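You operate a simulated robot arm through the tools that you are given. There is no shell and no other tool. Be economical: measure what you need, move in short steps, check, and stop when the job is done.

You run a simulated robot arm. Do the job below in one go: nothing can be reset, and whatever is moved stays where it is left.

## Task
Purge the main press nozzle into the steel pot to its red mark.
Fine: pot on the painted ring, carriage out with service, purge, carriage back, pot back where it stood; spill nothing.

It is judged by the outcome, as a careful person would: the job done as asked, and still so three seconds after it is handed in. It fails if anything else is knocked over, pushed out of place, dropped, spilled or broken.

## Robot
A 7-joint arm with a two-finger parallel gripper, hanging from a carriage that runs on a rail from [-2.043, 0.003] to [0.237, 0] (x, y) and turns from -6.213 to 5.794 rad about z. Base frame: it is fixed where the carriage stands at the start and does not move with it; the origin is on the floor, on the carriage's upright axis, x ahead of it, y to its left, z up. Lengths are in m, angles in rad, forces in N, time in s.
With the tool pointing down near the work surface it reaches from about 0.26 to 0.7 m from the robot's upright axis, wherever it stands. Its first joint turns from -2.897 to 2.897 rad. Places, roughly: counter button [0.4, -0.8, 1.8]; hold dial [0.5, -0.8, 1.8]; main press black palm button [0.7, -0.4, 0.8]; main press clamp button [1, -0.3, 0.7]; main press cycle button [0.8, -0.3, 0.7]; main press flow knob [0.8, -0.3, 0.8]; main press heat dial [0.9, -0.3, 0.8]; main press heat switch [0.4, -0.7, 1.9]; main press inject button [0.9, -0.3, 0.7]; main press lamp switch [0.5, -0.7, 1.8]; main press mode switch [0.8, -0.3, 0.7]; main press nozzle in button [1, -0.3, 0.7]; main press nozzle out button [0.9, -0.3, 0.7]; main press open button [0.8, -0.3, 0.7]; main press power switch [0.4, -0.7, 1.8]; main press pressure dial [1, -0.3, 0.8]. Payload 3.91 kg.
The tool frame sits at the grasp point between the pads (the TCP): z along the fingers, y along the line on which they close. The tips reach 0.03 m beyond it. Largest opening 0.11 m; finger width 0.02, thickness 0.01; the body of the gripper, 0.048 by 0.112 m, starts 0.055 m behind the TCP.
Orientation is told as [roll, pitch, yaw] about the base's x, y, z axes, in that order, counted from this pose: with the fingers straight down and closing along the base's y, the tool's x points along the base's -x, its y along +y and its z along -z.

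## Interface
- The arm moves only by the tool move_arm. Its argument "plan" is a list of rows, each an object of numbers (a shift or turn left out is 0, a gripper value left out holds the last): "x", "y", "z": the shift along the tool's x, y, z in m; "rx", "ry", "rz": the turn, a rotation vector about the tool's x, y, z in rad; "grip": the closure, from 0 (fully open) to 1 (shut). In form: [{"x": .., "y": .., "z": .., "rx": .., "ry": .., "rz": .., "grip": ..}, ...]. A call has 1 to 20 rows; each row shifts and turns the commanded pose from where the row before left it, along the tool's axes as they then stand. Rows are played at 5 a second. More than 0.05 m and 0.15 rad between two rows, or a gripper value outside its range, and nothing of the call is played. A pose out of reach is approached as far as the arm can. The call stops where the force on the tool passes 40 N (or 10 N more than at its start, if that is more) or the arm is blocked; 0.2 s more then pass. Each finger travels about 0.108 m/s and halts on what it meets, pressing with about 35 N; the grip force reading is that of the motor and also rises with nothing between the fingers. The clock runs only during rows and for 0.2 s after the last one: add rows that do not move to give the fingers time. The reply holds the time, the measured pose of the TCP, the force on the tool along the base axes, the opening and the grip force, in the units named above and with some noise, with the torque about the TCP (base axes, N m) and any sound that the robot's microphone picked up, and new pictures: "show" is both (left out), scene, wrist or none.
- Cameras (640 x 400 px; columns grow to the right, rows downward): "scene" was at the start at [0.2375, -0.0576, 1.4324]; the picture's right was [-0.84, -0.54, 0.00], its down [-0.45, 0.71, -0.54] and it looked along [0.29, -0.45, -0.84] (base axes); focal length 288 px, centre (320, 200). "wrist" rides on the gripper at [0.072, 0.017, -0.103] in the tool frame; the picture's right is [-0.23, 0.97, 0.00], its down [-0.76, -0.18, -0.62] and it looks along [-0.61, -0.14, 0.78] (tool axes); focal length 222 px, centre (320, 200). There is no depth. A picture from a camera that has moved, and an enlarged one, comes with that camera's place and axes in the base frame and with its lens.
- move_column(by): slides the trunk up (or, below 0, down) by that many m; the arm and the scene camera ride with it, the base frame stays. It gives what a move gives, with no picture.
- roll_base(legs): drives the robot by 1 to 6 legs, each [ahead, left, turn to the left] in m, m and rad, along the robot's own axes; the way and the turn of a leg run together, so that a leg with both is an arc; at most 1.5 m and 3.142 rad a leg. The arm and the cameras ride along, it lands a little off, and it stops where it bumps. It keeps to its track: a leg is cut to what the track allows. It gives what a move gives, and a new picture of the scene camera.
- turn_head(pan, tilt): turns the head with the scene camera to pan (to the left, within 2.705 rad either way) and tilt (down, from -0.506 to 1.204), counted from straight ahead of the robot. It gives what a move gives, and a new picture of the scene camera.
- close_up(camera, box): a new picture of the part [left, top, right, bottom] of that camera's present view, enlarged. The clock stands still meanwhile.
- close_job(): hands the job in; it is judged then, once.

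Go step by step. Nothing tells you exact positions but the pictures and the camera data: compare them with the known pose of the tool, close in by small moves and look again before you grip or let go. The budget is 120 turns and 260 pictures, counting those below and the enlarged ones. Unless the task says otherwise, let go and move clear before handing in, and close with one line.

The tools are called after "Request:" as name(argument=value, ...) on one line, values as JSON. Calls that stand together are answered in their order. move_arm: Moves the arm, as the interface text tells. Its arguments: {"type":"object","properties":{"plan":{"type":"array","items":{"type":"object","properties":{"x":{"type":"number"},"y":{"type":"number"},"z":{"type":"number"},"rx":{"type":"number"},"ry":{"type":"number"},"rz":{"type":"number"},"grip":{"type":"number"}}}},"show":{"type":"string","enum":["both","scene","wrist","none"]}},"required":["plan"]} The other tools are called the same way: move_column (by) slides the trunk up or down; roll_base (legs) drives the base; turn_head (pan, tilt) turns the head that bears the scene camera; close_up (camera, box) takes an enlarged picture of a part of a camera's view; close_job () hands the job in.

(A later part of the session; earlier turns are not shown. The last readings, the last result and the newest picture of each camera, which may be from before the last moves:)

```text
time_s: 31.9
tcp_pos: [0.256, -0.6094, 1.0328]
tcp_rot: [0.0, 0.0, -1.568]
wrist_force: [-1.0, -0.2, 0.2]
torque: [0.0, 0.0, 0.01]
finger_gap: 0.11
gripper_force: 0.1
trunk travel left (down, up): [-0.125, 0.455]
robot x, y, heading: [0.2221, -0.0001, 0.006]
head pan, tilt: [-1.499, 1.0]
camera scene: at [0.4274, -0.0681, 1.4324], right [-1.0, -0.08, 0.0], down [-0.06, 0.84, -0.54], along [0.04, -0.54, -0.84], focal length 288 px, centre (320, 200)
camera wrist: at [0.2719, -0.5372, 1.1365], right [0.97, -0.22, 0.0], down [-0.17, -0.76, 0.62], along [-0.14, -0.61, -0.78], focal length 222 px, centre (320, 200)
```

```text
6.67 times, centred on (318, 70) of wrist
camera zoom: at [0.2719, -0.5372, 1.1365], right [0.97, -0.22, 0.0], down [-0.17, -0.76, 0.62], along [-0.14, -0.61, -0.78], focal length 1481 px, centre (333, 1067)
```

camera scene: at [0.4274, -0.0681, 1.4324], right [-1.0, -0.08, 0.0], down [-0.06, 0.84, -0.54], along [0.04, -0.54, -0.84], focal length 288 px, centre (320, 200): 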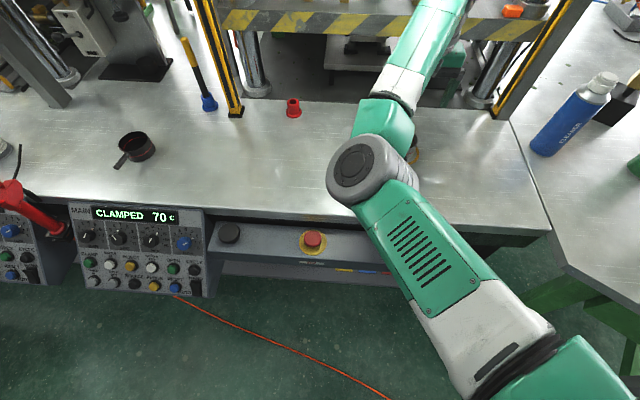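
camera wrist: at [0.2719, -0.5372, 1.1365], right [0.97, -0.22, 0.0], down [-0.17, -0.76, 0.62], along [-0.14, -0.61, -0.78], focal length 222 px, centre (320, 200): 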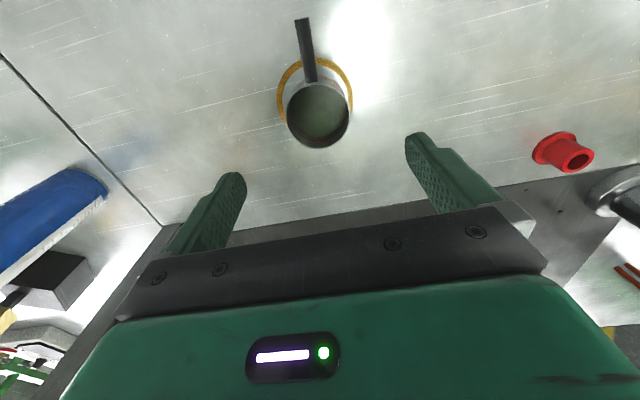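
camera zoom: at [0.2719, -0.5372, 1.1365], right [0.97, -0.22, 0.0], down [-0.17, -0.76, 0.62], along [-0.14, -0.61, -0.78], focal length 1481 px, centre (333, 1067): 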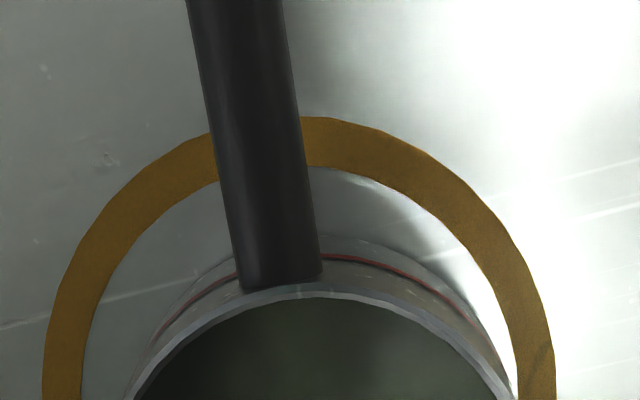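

The pot stands about 6 mm too far towards the press, so I'll re-grip and nudge it to the centre.

Request:
move_arm(plan=[{"z": 0.05}, {"z": 0.05}, {"z": 0.025}, {"z": 0.01}, {"z": 0}, {"grip": 0.2}, {"grip": 0.3}, {"grip": 0.4}, {"grip": 0.4}], show="none")

Request:
move_arm(plan=[{"z": -0.006}, {"x": 0.006, "y": -0.002}, {"z": 0}, {"z": 0.004}, {"z": 0.001}, {"z": 0}], show="none")

```text
time_s: 33.9
tcp_pos: [0.2512, -0.6111, 0.8988]
tcp_rot: [0.001, 0.0, -1.568]
wrist_force: [-1.0, -0.5, -0.5]
torque: [-0.01, 0.05, 0.0]
finger_gap: 0.0711
gripper_force: 34.6
trunk travel left (down, up): [-0.125, 0.455]
robot x, y, heading: [0.2203, -0.0001, 0.005]
head pan, tilt: [-1.499, 1.0]
```

```text
time_s: 35.3
tcp_pos: [0.2501, -0.6044, 0.9004]
tcp_rot: [0.0, 0.0, -1.566]
wrist_force: [-0.9, -0.2, -1.1]
torque: [-0.02, 0.0, 0.01]
finger_gap: 0.0708
gripper_force: 35.0
trunk travel left (down, up): [-0.125, 0.455]
robot x, y, heading: [0.2252, 0.0003, 0.005]
head pan, tilt: [-1.499, 1.0]
```

Request:
move_arm(plan=[{"z": 0.001}, {"z": 0}], show="none")

```text
time_s: 35.9
tcp_pos: [0.2493, -0.6046, 0.8992]
tcp_rot: [0.001, -0.001, -1.567]
wrist_force: [-0.2, 0.0, -1.1]
torque: [-0.02, 0.0, 0.02]
finger_gap: 0.071
gripper_force: 35.0
trunk travel left (down, up): [-0.125, 0.455]
robot x, y, heading: [0.2213, -0.0003, 0.003]
head pan, tilt: [-1.499, 1.0]
```

Request:
move_arm(plan=[{"z": 0.0007}, {"grip": 0.3}, {"grip": 0.15}, {"grip": 0.0}, {"z": 0}, {"z": -0.04}, {"z": -0.05}, {"z": -0.05}], show="wrist")

Request:
close_up(camera="wrist", box=[270, 40, 366, 100])

```text
time_s: 37.7
tcp_pos: [0.2522, -0.6038, 1.0416]
tcp_rot: [0.0, 0.003, -1.568]
wrist_force: [-1.0, 0.5, -0.6]
torque: [-0.01, 0.0, -0.01]
finger_gap: 0.1101
gripper_force: 0.1
trunk travel left (down, up): [-0.125, 0.455]
robot x, y, heading: [0.2203, -0.0016, 0.002]
head pan, tilt: [-1.499, 1.0]
camera wrist: at [0.2677, -0.5305, 1.1452], right [0.97, -0.22, 0.0], down [-0.17, -0.76, 0.62], along [-0.14, -0.61, -0.78], focal length 222 px, centre (320, 200)
```

wrist: 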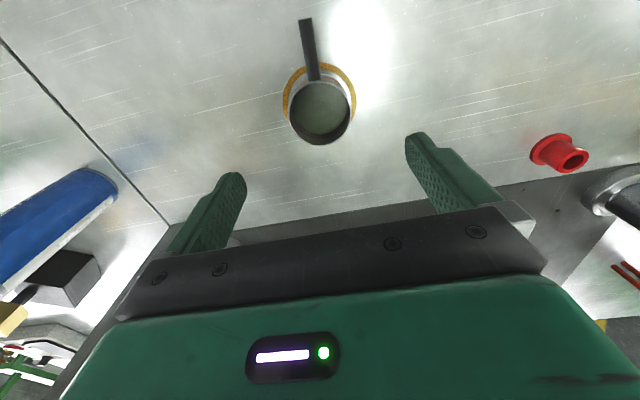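

```text
6.67 times, centred on (318, 70) of wrist
camera zoom: at [0.2677, -0.5305, 1.1452], right [0.97, -0.22, 0.0], down [-0.17, -0.76, 0.62], along [-0.14, -0.61, -0.78], focal length 1481 px, centre (333, 1067)
```

zoom: 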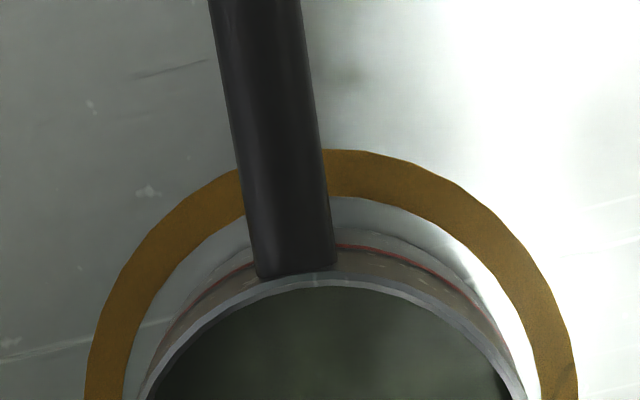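

The pot stands centred on the ring. Next I retreat upward and bring the closed gripper over to the MAIN panel, tilting it square to the panel face.

Request:
move_arm(plan=[{"z": -0.05}, {"z": -0.05}, {"x": 0.045}, {"x": 0.045}, {"x": 0.045}, {"x": 0.045}, {"x": 0.045}, {"x": 0.045}, {"x": 0.045}, {"x": 0.045, "grip": 1}, {"x": 0.03, "y": 0.03}, {"y": 0.048}, {"y": 0.048}, {"y": 0.048}, {"y": 0.048}, {"y": 0.048}, {"y": 0.048}, {"y": 0.048}, {"y": 0.048}, {"y": 0.048}], show="none")

Request:
move_arm(plan=[{"y": 0.048}, {"y": 0.048}, {"ry": -0.146}, {"ry": -0.146}, {"ry": -0.146}, {"ry": -0.146}, {"ry": -0.146}])

```text
time_s: 41.9
tcp_pos: [0.7126, -0.2221, 1.1458]
tcp_rot: [0.0, 0.0, -1.567]
wrist_force: [-0.3, -0.1, -0.6]
torque: [-0.01, -0.02, 0.03]
finger_gap: 0.0002
gripper_force: 35.3
out of reach, approached as far as the arm can: row 11
trunk travel left (down, up): [-0.125, 0.455]
robot x, y, heading: [0.2227, -0.001, 0.004]
head pan, tilt: [-1.499, 1.0]
```

```text
time_s: 43.5
tcp_pos: [0.8076, -0.2209, 1.1458]
tcp_rot: [-0.001, -0.731, -1.568]
wrist_force: [0.0, 0.0, 0.6]
torque: [-0.01, 0.01, 0.02]
finger_gap: 0.0001
gripper_force: 34.6
trunk travel left (down, up): [-0.125, 0.455]
robot x, y, heading: [0.221, 0.0024, 0.004]
head pan, tilt: [-1.499, 1.0]
camera scene: at [0.4272, -0.068, 1.4325], right [-1.0, -0.08, 0.0], down [-0.06, 0.84, -0.54], along [0.04, -0.54, -0.84], focal length 288 px, centre (320, 200)
camera wrist: at [0.8243, -0.0978, 1.1742], right [0.97, -0.17, 0.15], down [-0.18, -0.15, 0.97], along [-0.14, -0.97, -0.18], focal length 222 px, centre (320, 200)
```

scene: 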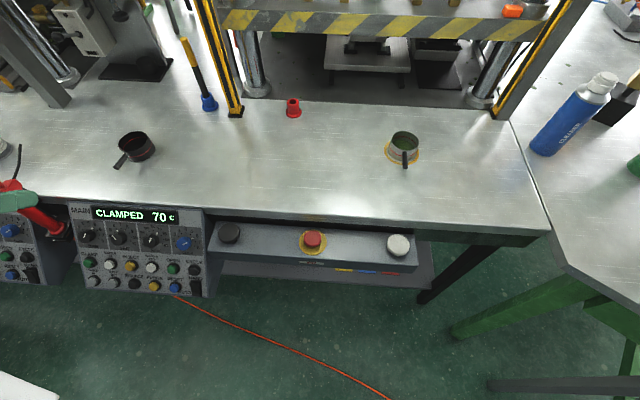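
wrist: 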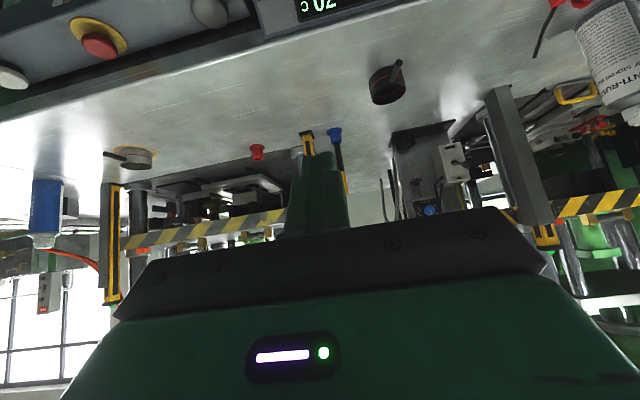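

Request:
close_up(camera="scene", box=[60, 195, 220, 300])

Request:
close_up(camera="scene", box=[320, 20, 480, 120])

```text
3.81 times, centred on (140, 248) of scene
camera zoom: at [0.4272, -0.068, 1.4325], right [-1.0, -0.08, 0.0], down [-0.06, 0.84, -0.54], along [0.04, -0.54, -0.84], focal length 1097 px, centre (1006, 19)
```

zoom: 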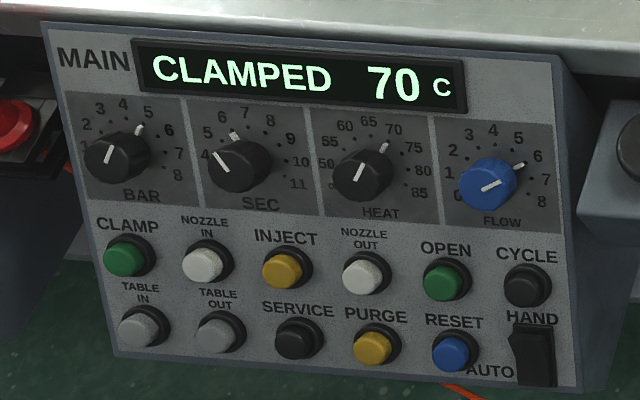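

```text
4.00 times, centred on (400, 70) of scene
camera zoom: at [0.4272, -0.068, 1.4325], right [-1.0, -0.08, 0.0], down [-0.06, 0.84, -0.54], along [0.04, -0.54, -0.84], focal length 1152 px, centre (0, 720)
```

zoom: 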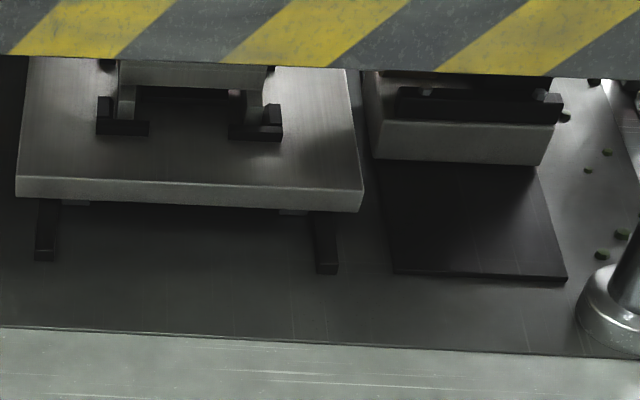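

The MAIN panel reads clearly; SERVICE is at about (0.92,-0.25,0.69). I move in front of it along the panel normal.

Request:
move_arm(plan=[{"x": 0.0281, "y": 0.0114, "z": 0.027}, {"x": 0.0281, "y": 0.0114, "z": 0.027}, {"x": 0.0281, "y": 0.0114, "z": 0.027}, {"x": 0.0281, "y": 0.0114, "z": 0.027}, {"x": 0.0281, "y": 0.0114, "z": 0.027}, {"x": 0.0281, "y": 0.0114, "z": 0.027}, {"x": 0.0281, "y": 0.0114, "z": 0.027}, {"x": 0.0281, "y": 0.0114, "z": 0.027}])

```text
time_s: 45.3
tcp_pos: [0.8882, -0.1987, 0.8332]
tcp_rot: [0.003, -0.728, -1.569]
wrist_force: [-0.2, 0.3, 0.1]
torque: [-0.02, -0.01, 0.02]
finger_gap: 0.0002
gripper_force: 35.1
out of reach, approached as far as the arm can: row 8
trunk travel left (down, up): [-0.125, 0.455]
robot x, y, heading: [0.2204, 0.0026, 0.006]
head pan, tilt: [-1.499, 1.0]
camera scene: at [0.4263, -0.0678, 1.4322], right [-1.0, -0.07, 0.0], down [-0.06, 0.84, -0.54], along [0.04, -0.54, -0.84], focal length 288 px, centre (320, 200)
camera wrist: at [0.9041, -0.0742, 0.8616], right [0.97, -0.17, 0.15], down [-0.18, -0.15, 0.97], along [-0.14, -0.97, -0.18], focal length 222 px, centre (320, 200)
```

scene: 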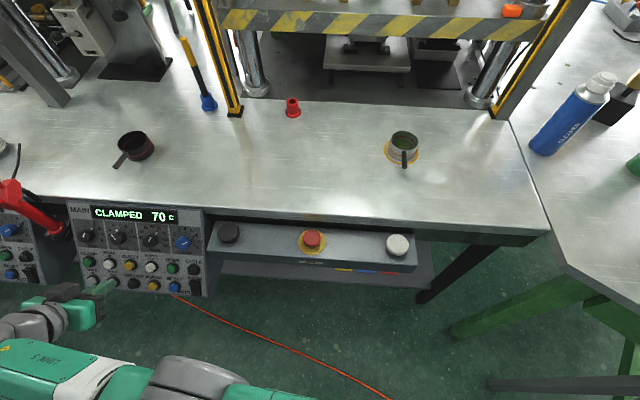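
wrist: 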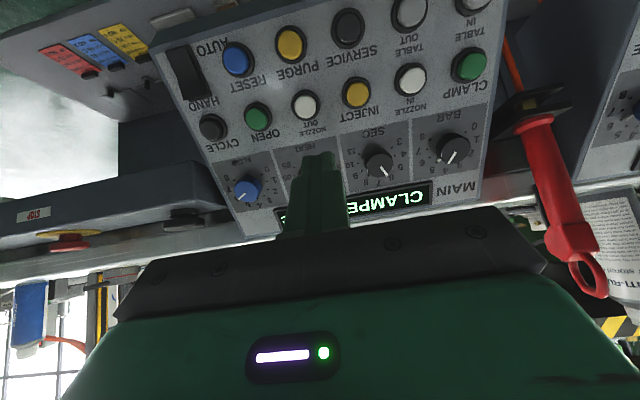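

The panel is close but I'm at the edge of reach. I back off slightly, lower the trunk and roll up to the rail end.

Request:
move_arm(plan=[{"z": -0.04}, {"z": -0.02}], show="none")

Request:
roll_base(legs=[[0.014, 0, 0]])

Request:
move_column(by=-0.1)

Request:
move_arm(plan=[{"z": 0}], show="wrist")

```text
time_s: 45.9
tcp_pos: [0.8895, -0.1582, 0.8798]
tcp_rot: [-0.001, -0.729, -1.569]
wrist_force: [0.1, 0.5, -0.3]
torque: [0.03, 0.0, 0.03]
finger_gap: 0.0
gripper_force: 35.0
trunk travel left (down, up): [-0.125, 0.455]
robot x, y, heading: [0.2199, 0.0022, 0.005]
head pan, tilt: [-1.499, 1.0]
```

```text
time_s: 46.6
tcp_pos: [0.9011, -0.1582, 0.8798]
tcp_rot: [-0.001, -0.73, -1.567]
wrist_force: [-0.2, -0.2, 0.4]
torque: [0.03, -0.03, -0.05]
finger_gap: 0.0001
gripper_force: 34.8
trunk travel left (down, up): [-0.125, 0.455]
robot x, y, heading: [0.2304, -0.0007, 0.002]
head pan, tilt: [-1.499, 1.0]
camera scene: at [0.439, -0.0681, 1.4326], right [-1.0, -0.08, 0.0], down [-0.06, 0.84, -0.54], along [0.04, -0.54, -0.84], focal length 288 px, centre (320, 200)
```

scene: 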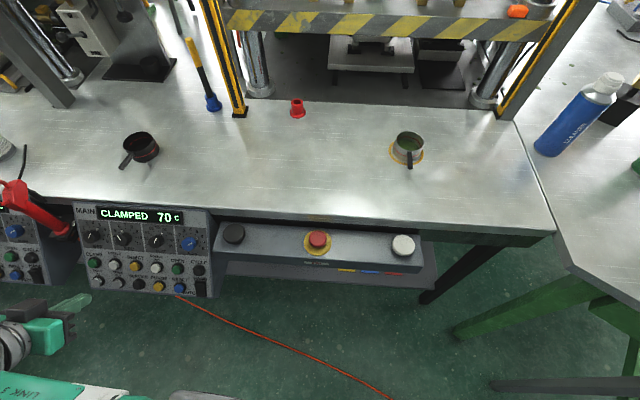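

```text
time_s: 48.0
tcp_pos: [0.9011, -0.1595, 0.7802]
tcp_rot: [0.001, -0.73, -1.569]
wrist_force: [0.7, -0.7, -0.9]
torque: [0.01, 0.01, -0.01]
finger_gap: 0.0001
gripper_force: 35.2
trunk travel left (down, up): [-0.025, 0.555]
robot x, y, heading: [0.2355, -0.0024, 0.002]
head pan, tilt: [-1.499, 1.0]
```

```text
time_s: 48.4
tcp_pos: [0.9012, -0.1582, 0.7813]
tcp_rot: [0.002, -0.73, -1.566]
wrist_force: [0.5, -0.4, -0.1]
torque: [0.05, -0.01, 0.0]
finger_gap: 0.0
gripper_force: 34.7
trunk travel left (down, up): [-0.025, 0.555]
robot x, y, heading: [0.2349, -0.0027, 0.006]
head pan, tilt: [-1.499, 1.0]
camera wrist: at [0.917, -0.035, 0.8086], right [0.97, -0.17, 0.15], down [-0.18, -0.15, 0.97], along [-0.14, -0.97, -0.18], focal length 222 px, centre (320, 200)
```

wrist: 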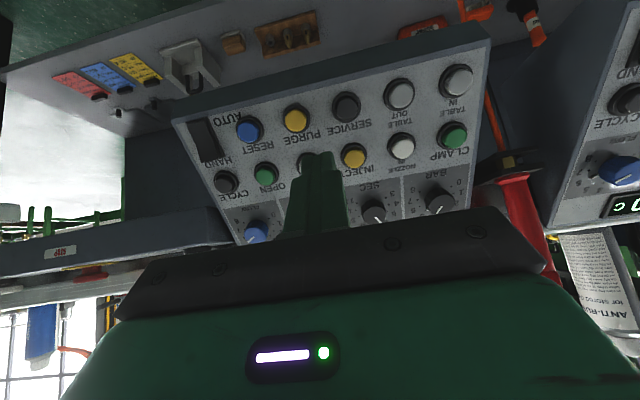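

SERVICE lies straight along the tool axis plus 28 mm sideways. I line up and creep in.

Request:
move_arm(plan=[{"y": 0.014, "z": 0.035}, {"y": 0.014, "z": 0.035}, {"z": 0.01}], show="wrist")

Request:
close_up(camera="wrist", box=[220, 20, 420, 250])

Request:
turn_head(pan=-1.6, tilt=0.8)

```text
time_s: 49.2
tcp_pos: [0.898, -0.2106, 0.7283]
tcp_rot: [0.001, -0.731, -1.567]
wrist_force: [-0.1, 0.5, 0.6]
torque: [-0.02, -0.01, 0.03]
finger_gap: 0.0002
gripper_force: 34.8
out of reach, approached as far as the arm can: row 1, 2
trunk travel left (down, up): [-0.025, 0.555]
robot x, y, heading: [0.2334, -0.0009, 0.005]
head pan, tilt: [-1.499, 1.0]
camera wrist: at [0.9143, -0.0867, 0.7564], right [0.97, -0.17, 0.15], down [-0.18, -0.15, 0.97], along [-0.14, -0.97, -0.18], focal length 222 px, centre (320, 200)
```

wrist: 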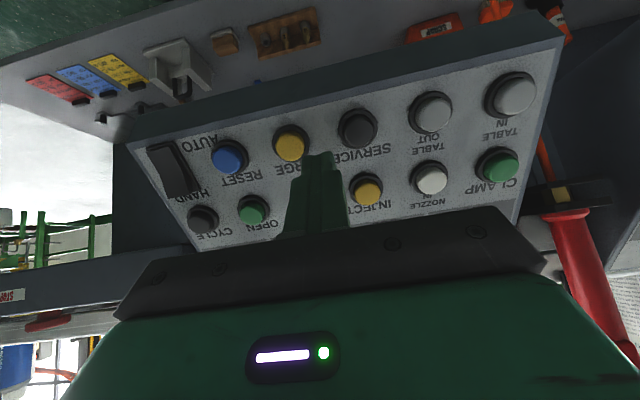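

```text
1.74 times, centred on (320, 135) of wrist
camera zoom: at [0.9143, -0.0867, 0.7564], right [0.97, -0.17, 0.15], down [-0.18, -0.15, 0.97], along [-0.14, -0.97, -0.18], focal length 386 px, centre (320, 313)
```

zoom: 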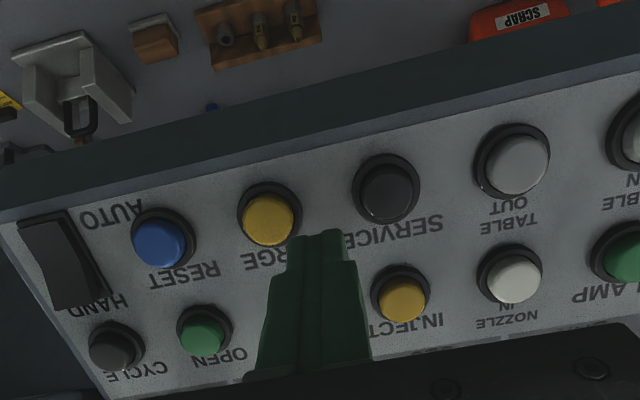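

```text
time_s: 49.9
tcp_pos: [0.8982, -0.2101, 0.7276]
tcp_rot: [0.0, -0.73, -1.568]
wrist_force: [0.3, 0.1, -0.6]
torque: [0.01, 0.02, 0.0]
finger_gap: 0.0
gripper_force: 34.1
trunk travel left (down, up): [-0.025, 0.555]
robot x, y, heading: [0.2334, -0.0032, 0.004]
head pan, tilt: [-1.6, 0.799]
camera scene: at [0.4315, -0.0792, 1.3476], right [-1.0, 0.03, 0.0], down [0.02, 0.72, -0.7], along [-0.02, -0.7, -0.72], focal length 288 px, centre (320, 200)
```

scene: 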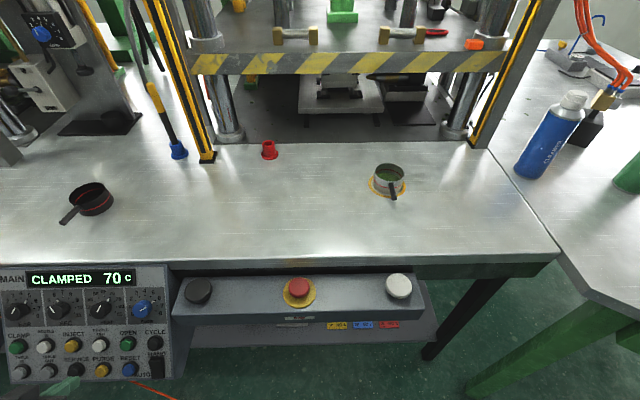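

I need the tool turned outward for reach; rotating the tool about 25° towards +x.

Request:
move_arm(plan=[{"z": -0.02}, {"rx": -0.145}, {"rx": -0.145}, {"rx": -0.145}], show="wrist")

```text
time_s: 50.9
tcp_pos: [0.8989, -0.1985, 0.7421]
tcp_rot: [0.436, -0.732, -1.566]
wrist_force: [-0.2, -0.3, -0.3]
torque: [0.0, 0.03, -0.01]
finger_gap: 0.0001
gripper_force: 35.2
trunk travel left (down, up): [-0.025, 0.555]
robot x, y, heading: [0.2326, 0.0003, 0.003]
head pan, tilt: [-1.6, 0.799]
camera wrist: at [0.8701, -0.0763, 0.7691], right [0.88, 0.11, 0.46], down [-0.42, -0.24, 0.87], along [0.21, -0.96, -0.17], focal length 222 px, centre (320, 200)
```

wrist: 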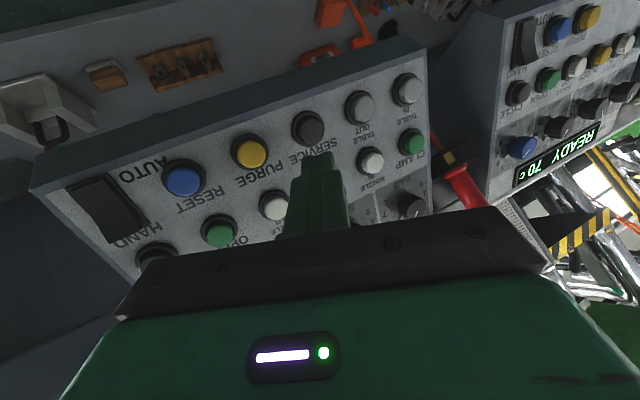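

Request:
move_arm(plan=[{"x": 0.004, "y": -0.009, "z": 0.02}, {"z": 0.02}], show="wrist")

Request:
close_up(camera="wrist", box=[240, 70, 400, 200])

```text
time_s: 51.5
tcp_pos: [0.909, -0.2224, 0.7113]
tcp_rot: [0.437, -0.73, -1.565]
wrist_force: [-0.3, 0.2, -0.1]
torque: [0.0, 0.01, -0.02]
finger_gap: 0.0002
gripper_force: 35.6
trunk travel left (down, up): [-0.025, 0.555]
robot x, y, heading: [0.2315, 0.0006, 0.002]
head pan, tilt: [-1.6, 0.799]
camera wrist: at [0.8801, -0.1015, 0.7376], right [0.88, 0.11, 0.46], down [-0.42, -0.24, 0.87], along [0.21, -0.96, -0.17], focal length 222 px, centre (320, 200)
```

wrist: 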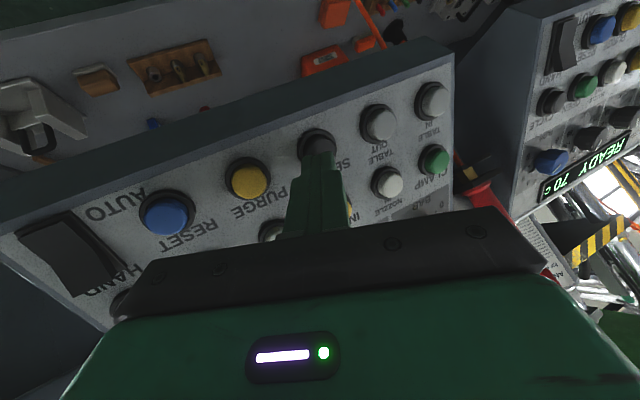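

```text
3.08 times, centred on (320, 135) of wrist
camera zoom: at [0.8801, -0.1015, 0.7376], right [0.88, 0.11, 0.46], down [-0.42, -0.24, 0.87], along [0.21, -0.96, -0.17], focal length 684 px, centre (320, 400)
```

zoom: 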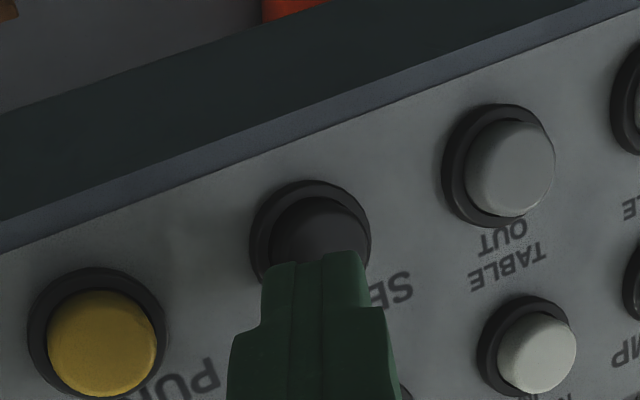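

Request:
move_arm(plan=[{"z": 0.006}, {"z": 0.006}, {"z": 0.004}])

```text
time_s: 52.3
tcp_pos: [0.9141, -0.2307, 0.7019]
tcp_rot: [0.437, -0.734, -1.567]
wrist_force: [-12.7, 5.9, 16.9]
torque: [-0.25, 0.2, -0.25]
finger_gap: 0.0002
gripper_force: 35.5
trunk travel left (down, up): [-0.025, 0.555]
robot x, y, heading: [0.2303, 0.0022, -0.0]
head pan, tilt: [-1.6, 0.799]
heard: click
camera scene: at [0.4304, -0.0788, 1.3478], right [-1.0, 0.03, 0.0], down [0.02, 0.72, -0.7], along [-0.02, -0.7, -0.72], focal length 288 px, centre (320, 200)
camera wrist: at [0.885, -0.1101, 0.7277], right [0.88, 0.11, 0.46], down [-0.42, -0.24, 0.87], along [0.2, -0.96, -0.17], focal length 222 px, centre (320, 200)
```

scene: 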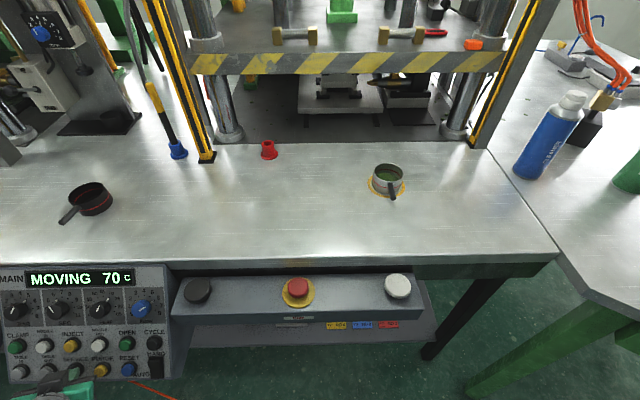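
wrist: 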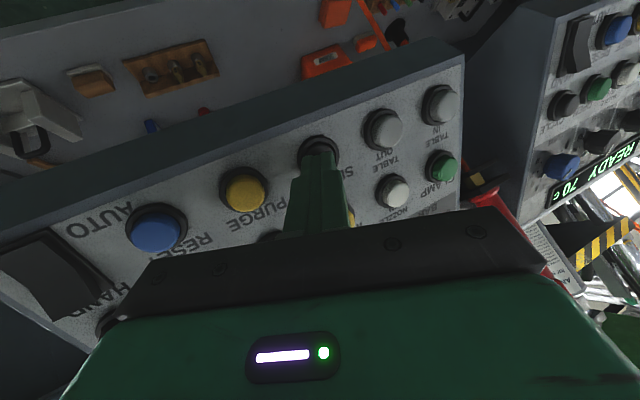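

MOVING: a black nozzle head is emerging under the platen. I back off the button and watch.

Request:
move_arm(plan=[{"z": -0.012}, {"z": -0.012}, {}, {}], show="scene")

Request:
close_up(camera="scene", box=[300, 40, 500, 215])

```text
time_s: 53.3
tcp_pos: [0.9053, -0.2167, 0.7142]
tcp_rot: [0.435, -0.731, -1.566]
wrist_force: [0.5, 0.0, -0.4]
torque: [-0.02, 0.02, -0.01]
finger_gap: 0.0
gripper_force: 35.2
trunk travel left (down, up): [-0.025, 0.555]
robot x, y, heading: [0.2348, 0.0044, 0.006]
head pan, tilt: [-1.6, 0.799]
camera scene: at [0.4315, -0.0792, 1.3476], right [-1.0, 0.03, 0.0], down [0.02, 0.72, -0.7], along [-0.02, -0.7, -0.72], focal length 288 px, centre (320, 200)
```

scene: 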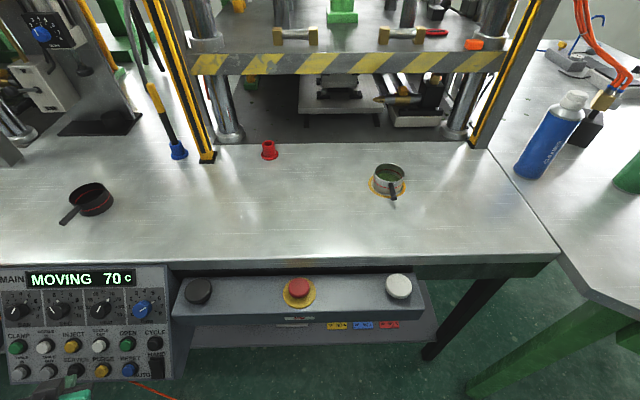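

```text
2.29 times, centred on (400, 128) of scene
camera zoom: at [0.4315, -0.0792, 1.3476], right [-1.0, 0.03, 0.0], down [0.02, 0.72, -0.7], along [-0.02, -0.7, -0.72], focal length 658 px, centre (137, 366)
```

zoom: 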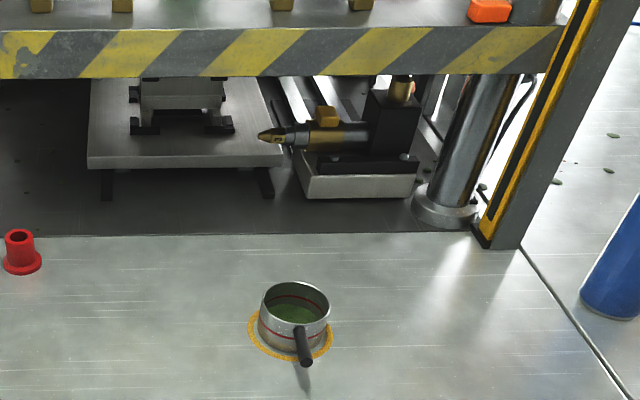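

Request:
move_arm(plan=[{}, {}, {}, {}], show="scene")

Request:
close_up(camera="scene", box=[300, 40, 500, 215])

```text
time_s: 54.3
tcp_pos: [0.9052, -0.218, 0.716]
tcp_rot: [0.436, -0.729, -1.567]
wrist_force: [-0.5, -0.9, -0.5]
torque: [-0.06, 0.02, 0.01]
finger_gap: 0.0
gripper_force: 35.0
trunk travel left (down, up): [-0.025, 0.555]
robot x, y, heading: [0.2294, -0.0001, 0.005]
head pan, tilt: [-1.6, 0.799]
camera scene: at [0.4315, -0.0793, 1.3476], right [-1.0, 0.03, 0.0], down [0.02, 0.72, -0.7], along [-0.02, -0.7, -0.72], focal length 288 px, centre (320, 200)
```

scene: 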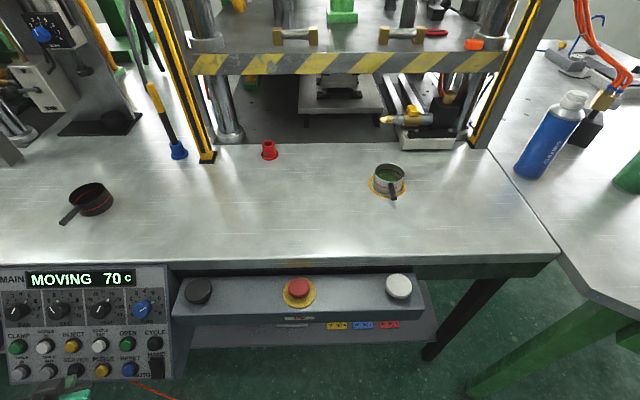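

```text
2.29 times, centred on (400, 128) of scene
camera zoom: at [0.4315, -0.0793, 1.3476], right [-1.0, 0.03, 0.0], down [0.02, 0.72, -0.7], along [-0.02, -0.7, -0.72], focal length 658 px, centre (137, 366)
```

zoom: 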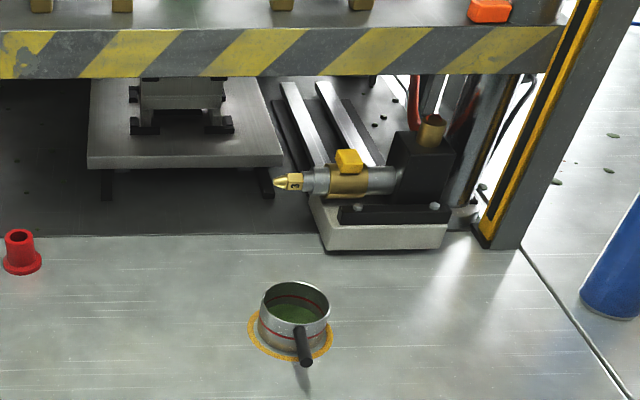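

Request:
move_arm(plan=[{}, {}, {}, {}, {}], show="scene")

Request:
close_up(camera="scene", box=[300, 40, 500, 215])

```text
time_s: 55.5
tcp_pos: [0.9057, -0.2166, 0.715]
tcp_rot: [0.435, -0.729, -1.567]
wrist_force: [-0.1, -0.3, 0.0]
torque: [-0.02, 0.02, -0.03]
finger_gap: 0.0
gripper_force: 34.8
trunk travel left (down, up): [-0.025, 0.555]
robot x, y, heading: [0.2329, 0.0017, 0.007]
head pan, tilt: [-1.6, 0.799]
camera scene: at [0.4315, -0.0793, 1.3476], right [-1.0, 0.03, 0.0], down [0.02, 0.72, -0.7], along [-0.02, -0.7, -0.72], focal length 288 px, centre (320, 200)
```

scene: 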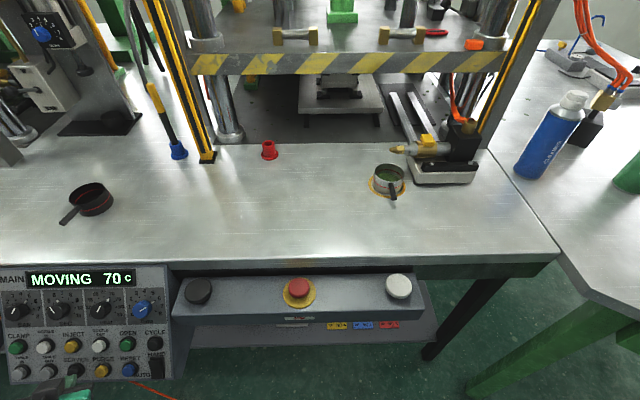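

```text
2.29 times, centred on (400, 128) of scene
camera zoom: at [0.4315, -0.0793, 1.3476], right [-1.0, 0.03, 0.0], down [0.02, 0.72, -0.7], along [-0.02, -0.7, -0.72], focal length 658 px, centre (137, 366)
```

zoom: 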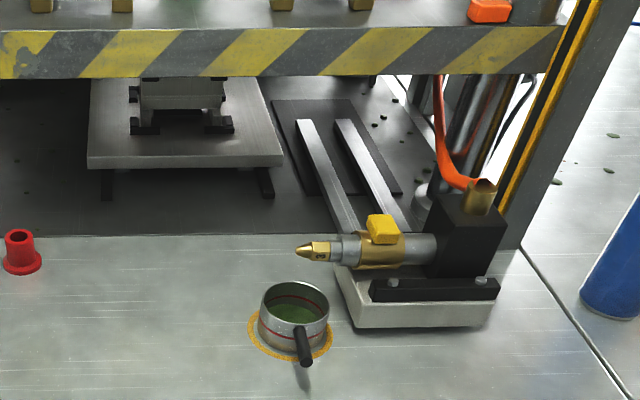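

Request:
move_arm(plan=[{}, {}, {}, {}, {}], show="scene")

Request:
close_up(camera="scene", box=[330, 130, 490, 230])

```text
time_s: 56.7
tcp_pos: [0.9053, -0.2179, 0.7142]
tcp_rot: [0.434, -0.729, -1.567]
wrist_force: [-0.2, 0.8, 0.0]
torque: [-0.01, -0.05, -0.01]
finger_gap: 0.0
gripper_force: 34.9
trunk travel left (down, up): [-0.025, 0.555]
robot x, y, heading: [0.237, -0.0032, 0.004]
head pan, tilt: [-1.6, 0.799]
camera scene: at [0.4315, -0.0793, 1.3476], right [-1.0, 0.03, 0.0], down [0.02, 0.72, -0.7], along [-0.02, -0.7, -0.72], focal length 288 px, centre (320, 200)
```

scene: 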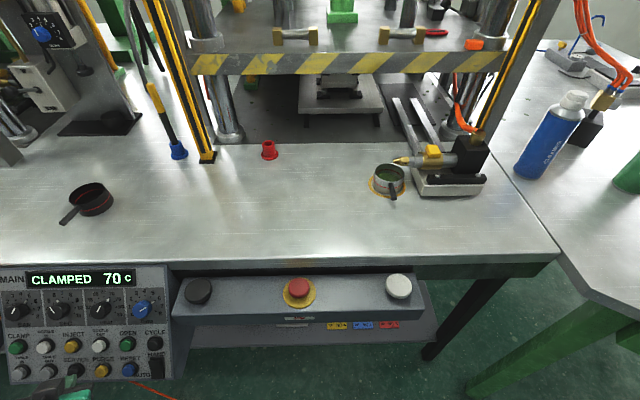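

```text
4.00 times, centred on (410, 180) of scene
camera zoom: at [0.4315, -0.0793, 1.3476], right [-1.0, 0.03, 0.0], down [0.02, 0.72, -0.7], along [-0.02, -0.7, -0.72], focal length 1152 px, centre (-40, 280)
```

zoom: 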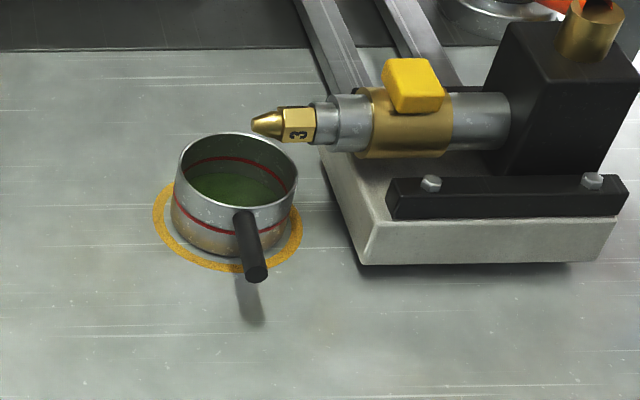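

The carriage stands with its tip over the pot. I now line up with PURGE, 54 mm to the side.

Request:
move_arm(plan=[{"x": -0.002, "y": -0.024, "z": -0.01}, {"y": -0.024, "z": -0.01}, {}], show="wrist")

Request:
close_up(camera="wrist", box=[240, 70, 400, 200])

```text
time_s: 57.5
tcp_pos: [0.853, -0.2205, 0.714]
tcp_rot: [0.436, -0.729, -1.568]
wrist_force: [0.4, 0.2, -0.7]
torque: [0.0, -0.03, -0.01]
finger_gap: 0.0001
gripper_force: 34.8
trunk travel left (down, up): [-0.025, 0.555]
robot x, y, heading: [0.2314, -0.0018, 0.005]
head pan, tilt: [-1.6, 0.799]
camera wrist: at [0.8242, -0.098, 0.7403], right [0.88, 0.11, 0.46], down [-0.42, -0.24, 0.87], along [0.2, -0.96, -0.17], focal length 222 px, centre (320, 200)
```

wrist: 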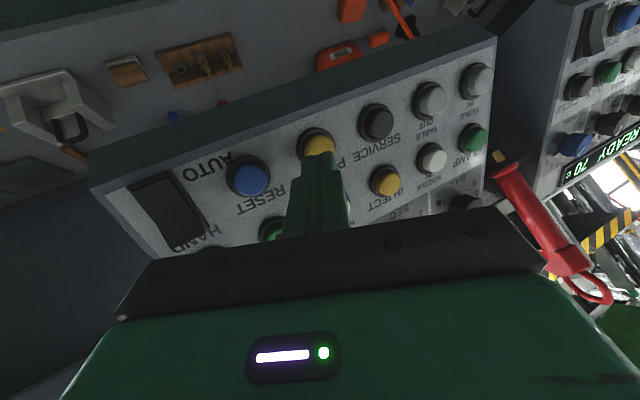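

```text
3.08 times, centred on (320, 135) of wrist
camera zoom: at [0.8242, -0.098, 0.7403], right [0.88, 0.11, 0.46], down [-0.42, -0.24, 0.87], along [0.2, -0.96, -0.17], focal length 684 px, centre (320, 400)
```

zoom: 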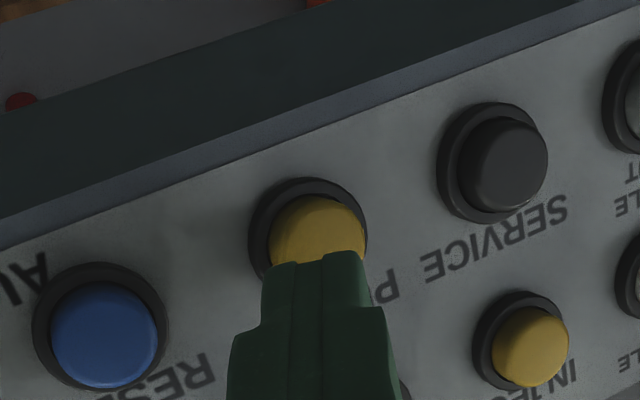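

Request:
move_arm(plan=[{"z": 0.008}, {"z": 0.006}], show="scene")

Request:
close_up(camera="scene", box=[350, 140, 430, 210])

```text
time_s: 58.1
tcp_pos: [0.8595, -0.2304, 0.7052]
tcp_rot: [0.434, -0.729, -1.567]
wrist_force: [-2.4, 0.8, 2.5]
torque: [-0.04, 0.04, -0.04]
finger_gap: 0.0
gripper_force: 34.2
trunk travel left (down, up): [-0.025, 0.555]
robot x, y, heading: [0.2343, 0.0053, -0.001]
head pan, tilt: [-1.6, 0.799]
heard: click
camera scene: at [0.4312, -0.0792, 1.3476], right [-1.0, 0.03, 0.0], down [0.02, 0.72, -0.7], along [-0.02, -0.7, -0.72], focal length 288 px, centre (320, 200)
```

scene: 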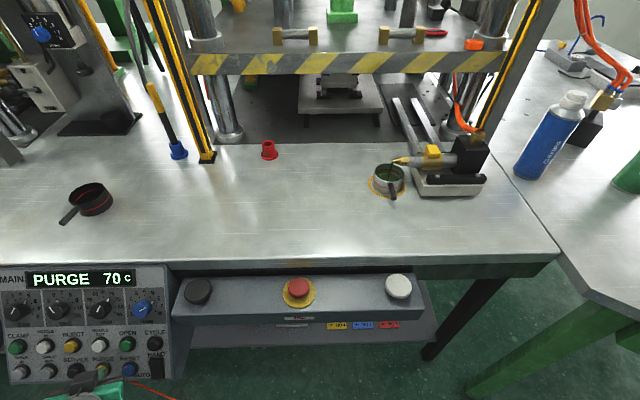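

```text
5.71 times, centred on (390, 175) of scene
camera zoom: at [0.4312, -0.0792, 1.3476], right [-1.0, 0.03, 0.0], down [0.02, 0.72, -0.7], along [-0.02, -0.7, -0.72], focal length 1646 px, centre (-80, 343)
```

zoom: 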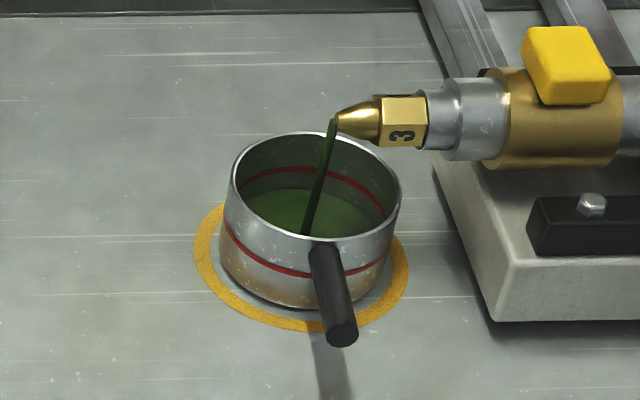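

PURGE is running and the stream lands in the pot. I hold in short steps and watch the level.

Request:
move_arm(plan=[{}], show="none")

Request:
close_up(camera="scene", box=[370, 150, 420, 200])

```text
time_s: 58.5
tcp_pos: [0.8591, -0.2299, 0.7046]
tcp_rot: [0.435, -0.73, -1.568]
wrist_force: [-1.2, 0.9, 1.8]
torque: [-0.04, 0.03, -0.05]
finger_gap: 0.0001
gripper_force: 35.2
trunk travel left (down, up): [-0.025, 0.555]
robot x, y, heading: [0.2339, 0.0018, 0.006]
head pan, tilt: [-1.6, 0.799]
```

```text
8.00 times, centred on (395, 175) of scene
camera zoom: at [0.4313, -0.0792, 1.3476], right [-1.0, 0.03, 0.0], down [0.02, 0.72, -0.7], along [-0.02, -0.7, -0.72], focal length 2304 px, centre (-280, 400)
```

zoom: 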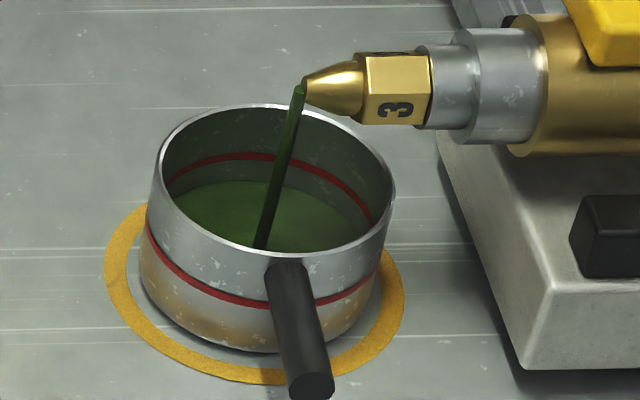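

Request:
move_arm(plan=[{}, {}], show="none")

Request:
close_up(camera="scene", box=[370, 150, 420, 200])

```text
time_s: 59.1
tcp_pos: [0.8595, -0.2296, 0.7057]
tcp_rot: [0.434, -0.729, -1.566]
wrist_force: [-1.2, 1.2, 1.7]
torque: [-0.01, 0.01, -0.03]
finger_gap: 0.0001
gripper_force: 35.2
trunk travel left (down, up): [-0.025, 0.555]
robot x, y, heading: [0.2344, 0.0002, 0.005]
head pan, tilt: [-1.6, 0.799]
```

```text
8.00 times, centred on (395, 175) of scene
camera zoom: at [0.4314, -0.0791, 1.3476], right [-1.0, 0.03, 0.0], down [0.02, 0.72, -0.7], along [-0.02, -0.7, -0.72], focal length 2304 px, centre (-280, 400)
```

zoom: 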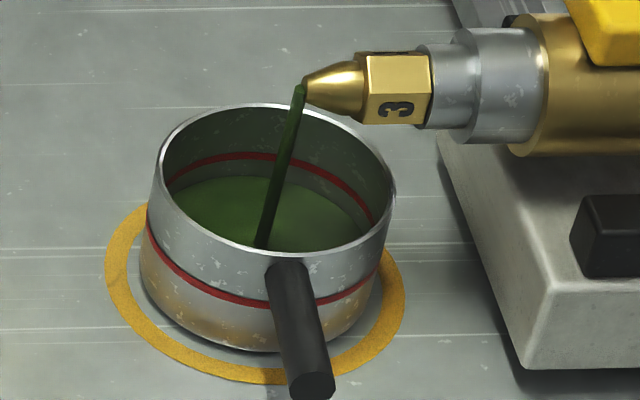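

Request:
move_arm(plan=[{}, {}, {}], show="none")

Request:
close_up(camera="scene", box=[370, 150, 420, 200])

```text
time_s: 59.9
tcp_pos: [0.86, -0.2295, 0.7051]
tcp_rot: [0.433, -0.731, -1.568]
wrist_force: [-0.9, 0.2, 2.4]
torque: [-0.01, -0.01, -0.01]
finger_gap: 0.0001
gripper_force: 35.3
trunk travel left (down, up): [-0.025, 0.555]
robot x, y, heading: [0.2353, -0.0028, 0.006]
head pan, tilt: [-1.6, 0.799]
```

```text
8.00 times, centred on (395, 175) of scene
camera zoom: at [0.4315, -0.079, 1.3476], right [-1.0, 0.03, 0.0], down [0.02, 0.72, -0.7], along [-0.02, -0.7, -0.72], focal length 2304 px, centre (-280, 400)
```

zoom: 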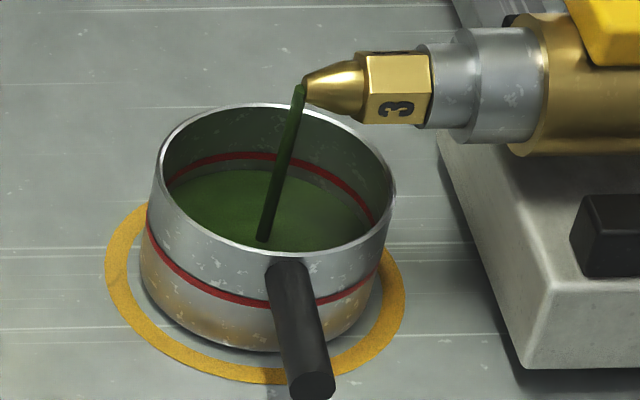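

About two thirds of the way. I release now to learn whether it stops on release, leaving margin.

Request:
move_arm(plan=[{"z": -0.01}], show="scene")

Request:
close_up(camera="scene", box=[370, 150, 420, 200])

```text
time_s: 60.3
tcp_pos: [0.8564, -0.2227, 0.7109]
tcp_rot: [0.435, -0.729, -1.569]
wrist_force: [0.1, -0.7, 1.7]
torque: [-0.01, -0.01, -0.03]
finger_gap: 0.0
gripper_force: 35.2
trunk travel left (down, up): [-0.025, 0.555]
robot x, y, heading: [0.2327, -0.0013, 0.004]
head pan, tilt: [-1.6, 0.799]
camera scene: at [0.4314, -0.0791, 1.3476], right [-1.0, 0.03, 0.0], down [0.02, 0.72, -0.7], along [-0.02, -0.7, -0.72], focal length 288 px, centre (320, 200)
```

scene: 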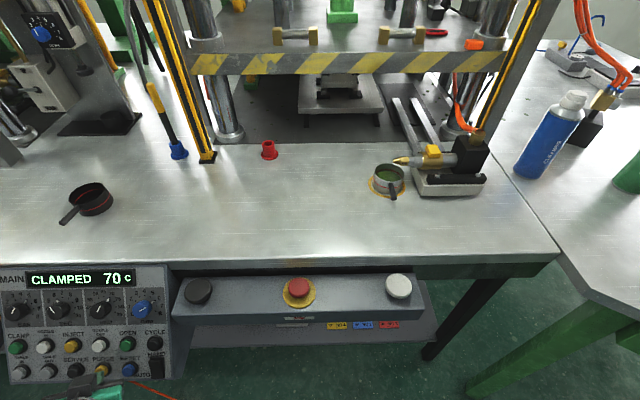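

```text
8.00 times, centred on (395, 175) of scene
camera zoom: at [0.4314, -0.0791, 1.3476], right [-1.0, 0.03, 0.0], down [0.02, 0.72, -0.7], along [-0.02, -0.7, -0.72], focal length 2304 px, centre (-280, 400)
```

zoom: 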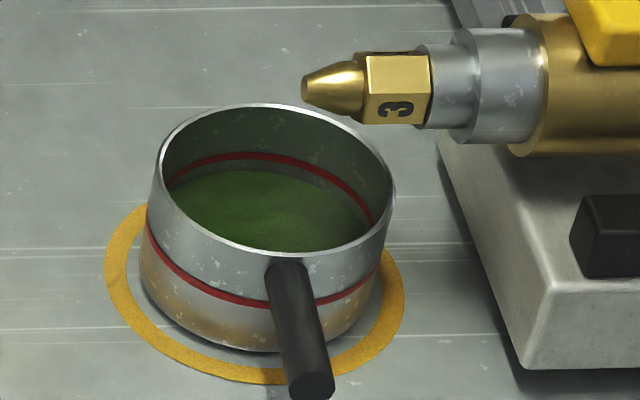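

It is hold-to-run and stops cleanly. A sharper look at the level against the mark.

Request:
close_up(camera="scene", box=[388, 160, 420, 182])

```text
16.00 times, centred on (404, 171) of scene
camera zoom: at [0.4314, -0.0791, 1.3476], right [-1.0, 0.03, 0.0], down [0.02, 0.72, -0.7], along [-0.02, -0.7, -0.72], focal length 4609 px, centre (-1024, 664)
```

zoom: 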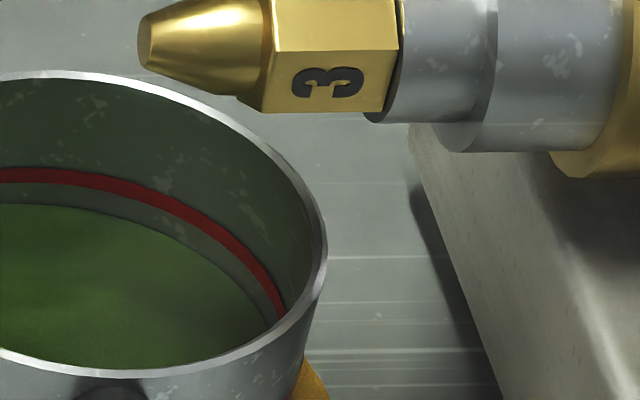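

Request:
move_arm(plan=[{"z": 0.01}, {}, {}, {}, {"z": -0.01}], show="none")

Request:
close_up(camera="scene", box=[376, 160, 408, 182])

```text
time_s: 61.5
tcp_pos: [0.8554, -0.2219, 0.7111]
tcp_rot: [0.434, -0.73, -1.567]
wrist_force: [0.3, 0.1, 0.8]
torque: [0.01, -0.05, 0.01]
finger_gap: 0.0003
gripper_force: 35.1
trunk travel left (down, up): [-0.025, 0.555]
robot x, y, heading: [0.2312, 0.0018, 0.002]
head pan, tilt: [-1.6, 0.799]
heard: click
```

```text
16.00 times, centred on (392, 171) of scene
camera zoom: at [0.4314, -0.0792, 1.3475], right [-1.0, 0.03, 0.0], down [0.02, 0.72, -0.7], along [-0.02, -0.7, -0.72], focal length 4609 px, centre (-832, 664)
```

zoom: 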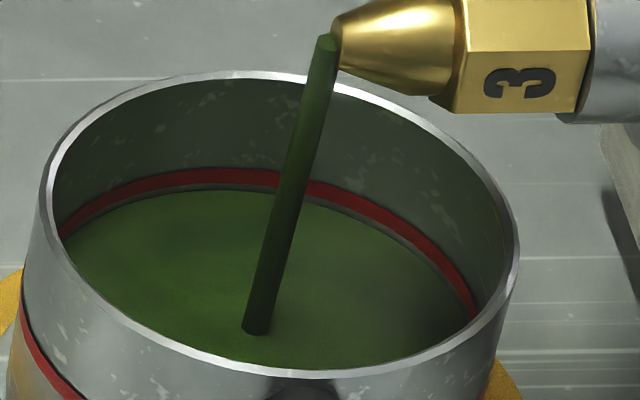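

Still flowing at this instant, so I retract further at once.

Request:
move_arm(plan=[{"z": -0.02}], show="scene")

Request:
close_up(camera="scene", box=[376, 160, 408, 182])

```text
time_s: 61.9
tcp_pos: [0.8468, -0.2103, 0.7252]
tcp_rot: [0.435, -0.731, -1.566]
wrist_force: [-1.1, -0.3, 0.3]
torque: [0.01, 0.0, -0.04]
finger_gap: 0.0
gripper_force: 34.7
trunk travel left (down, up): [-0.025, 0.555]
robot x, y, heading: [0.2391, 0.0003, 0.007]
head pan, tilt: [-1.6, 0.799]
camera scene: at [0.4313, -0.0791, 1.3476], right [-1.0, 0.03, 0.0], down [0.02, 0.72, -0.7], along [-0.02, -0.7, -0.72], focal length 288 px, centre (320, 200)
```

scene: 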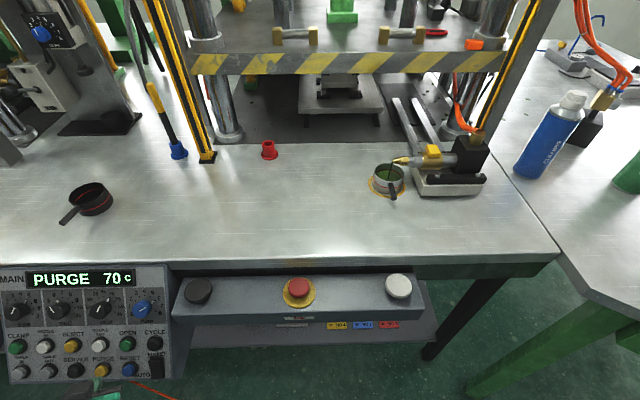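

```text
16.00 times, centred on (392, 171) of scene
camera zoom: at [0.4313, -0.0791, 1.3476], right [-1.0, 0.03, 0.0], down [0.02, 0.72, -0.7], along [-0.02, -0.7, -0.72], focal length 4609 px, centre (-832, 664)
```

zoom: 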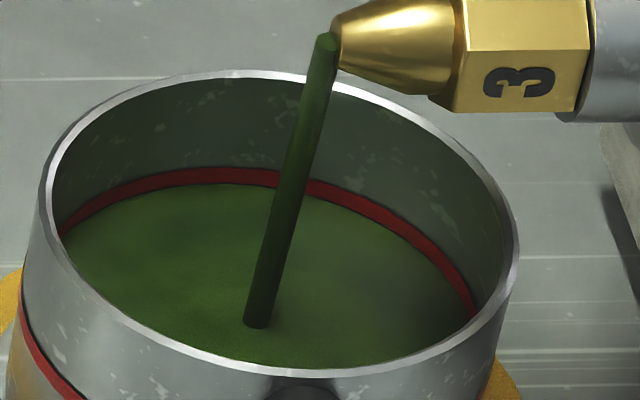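

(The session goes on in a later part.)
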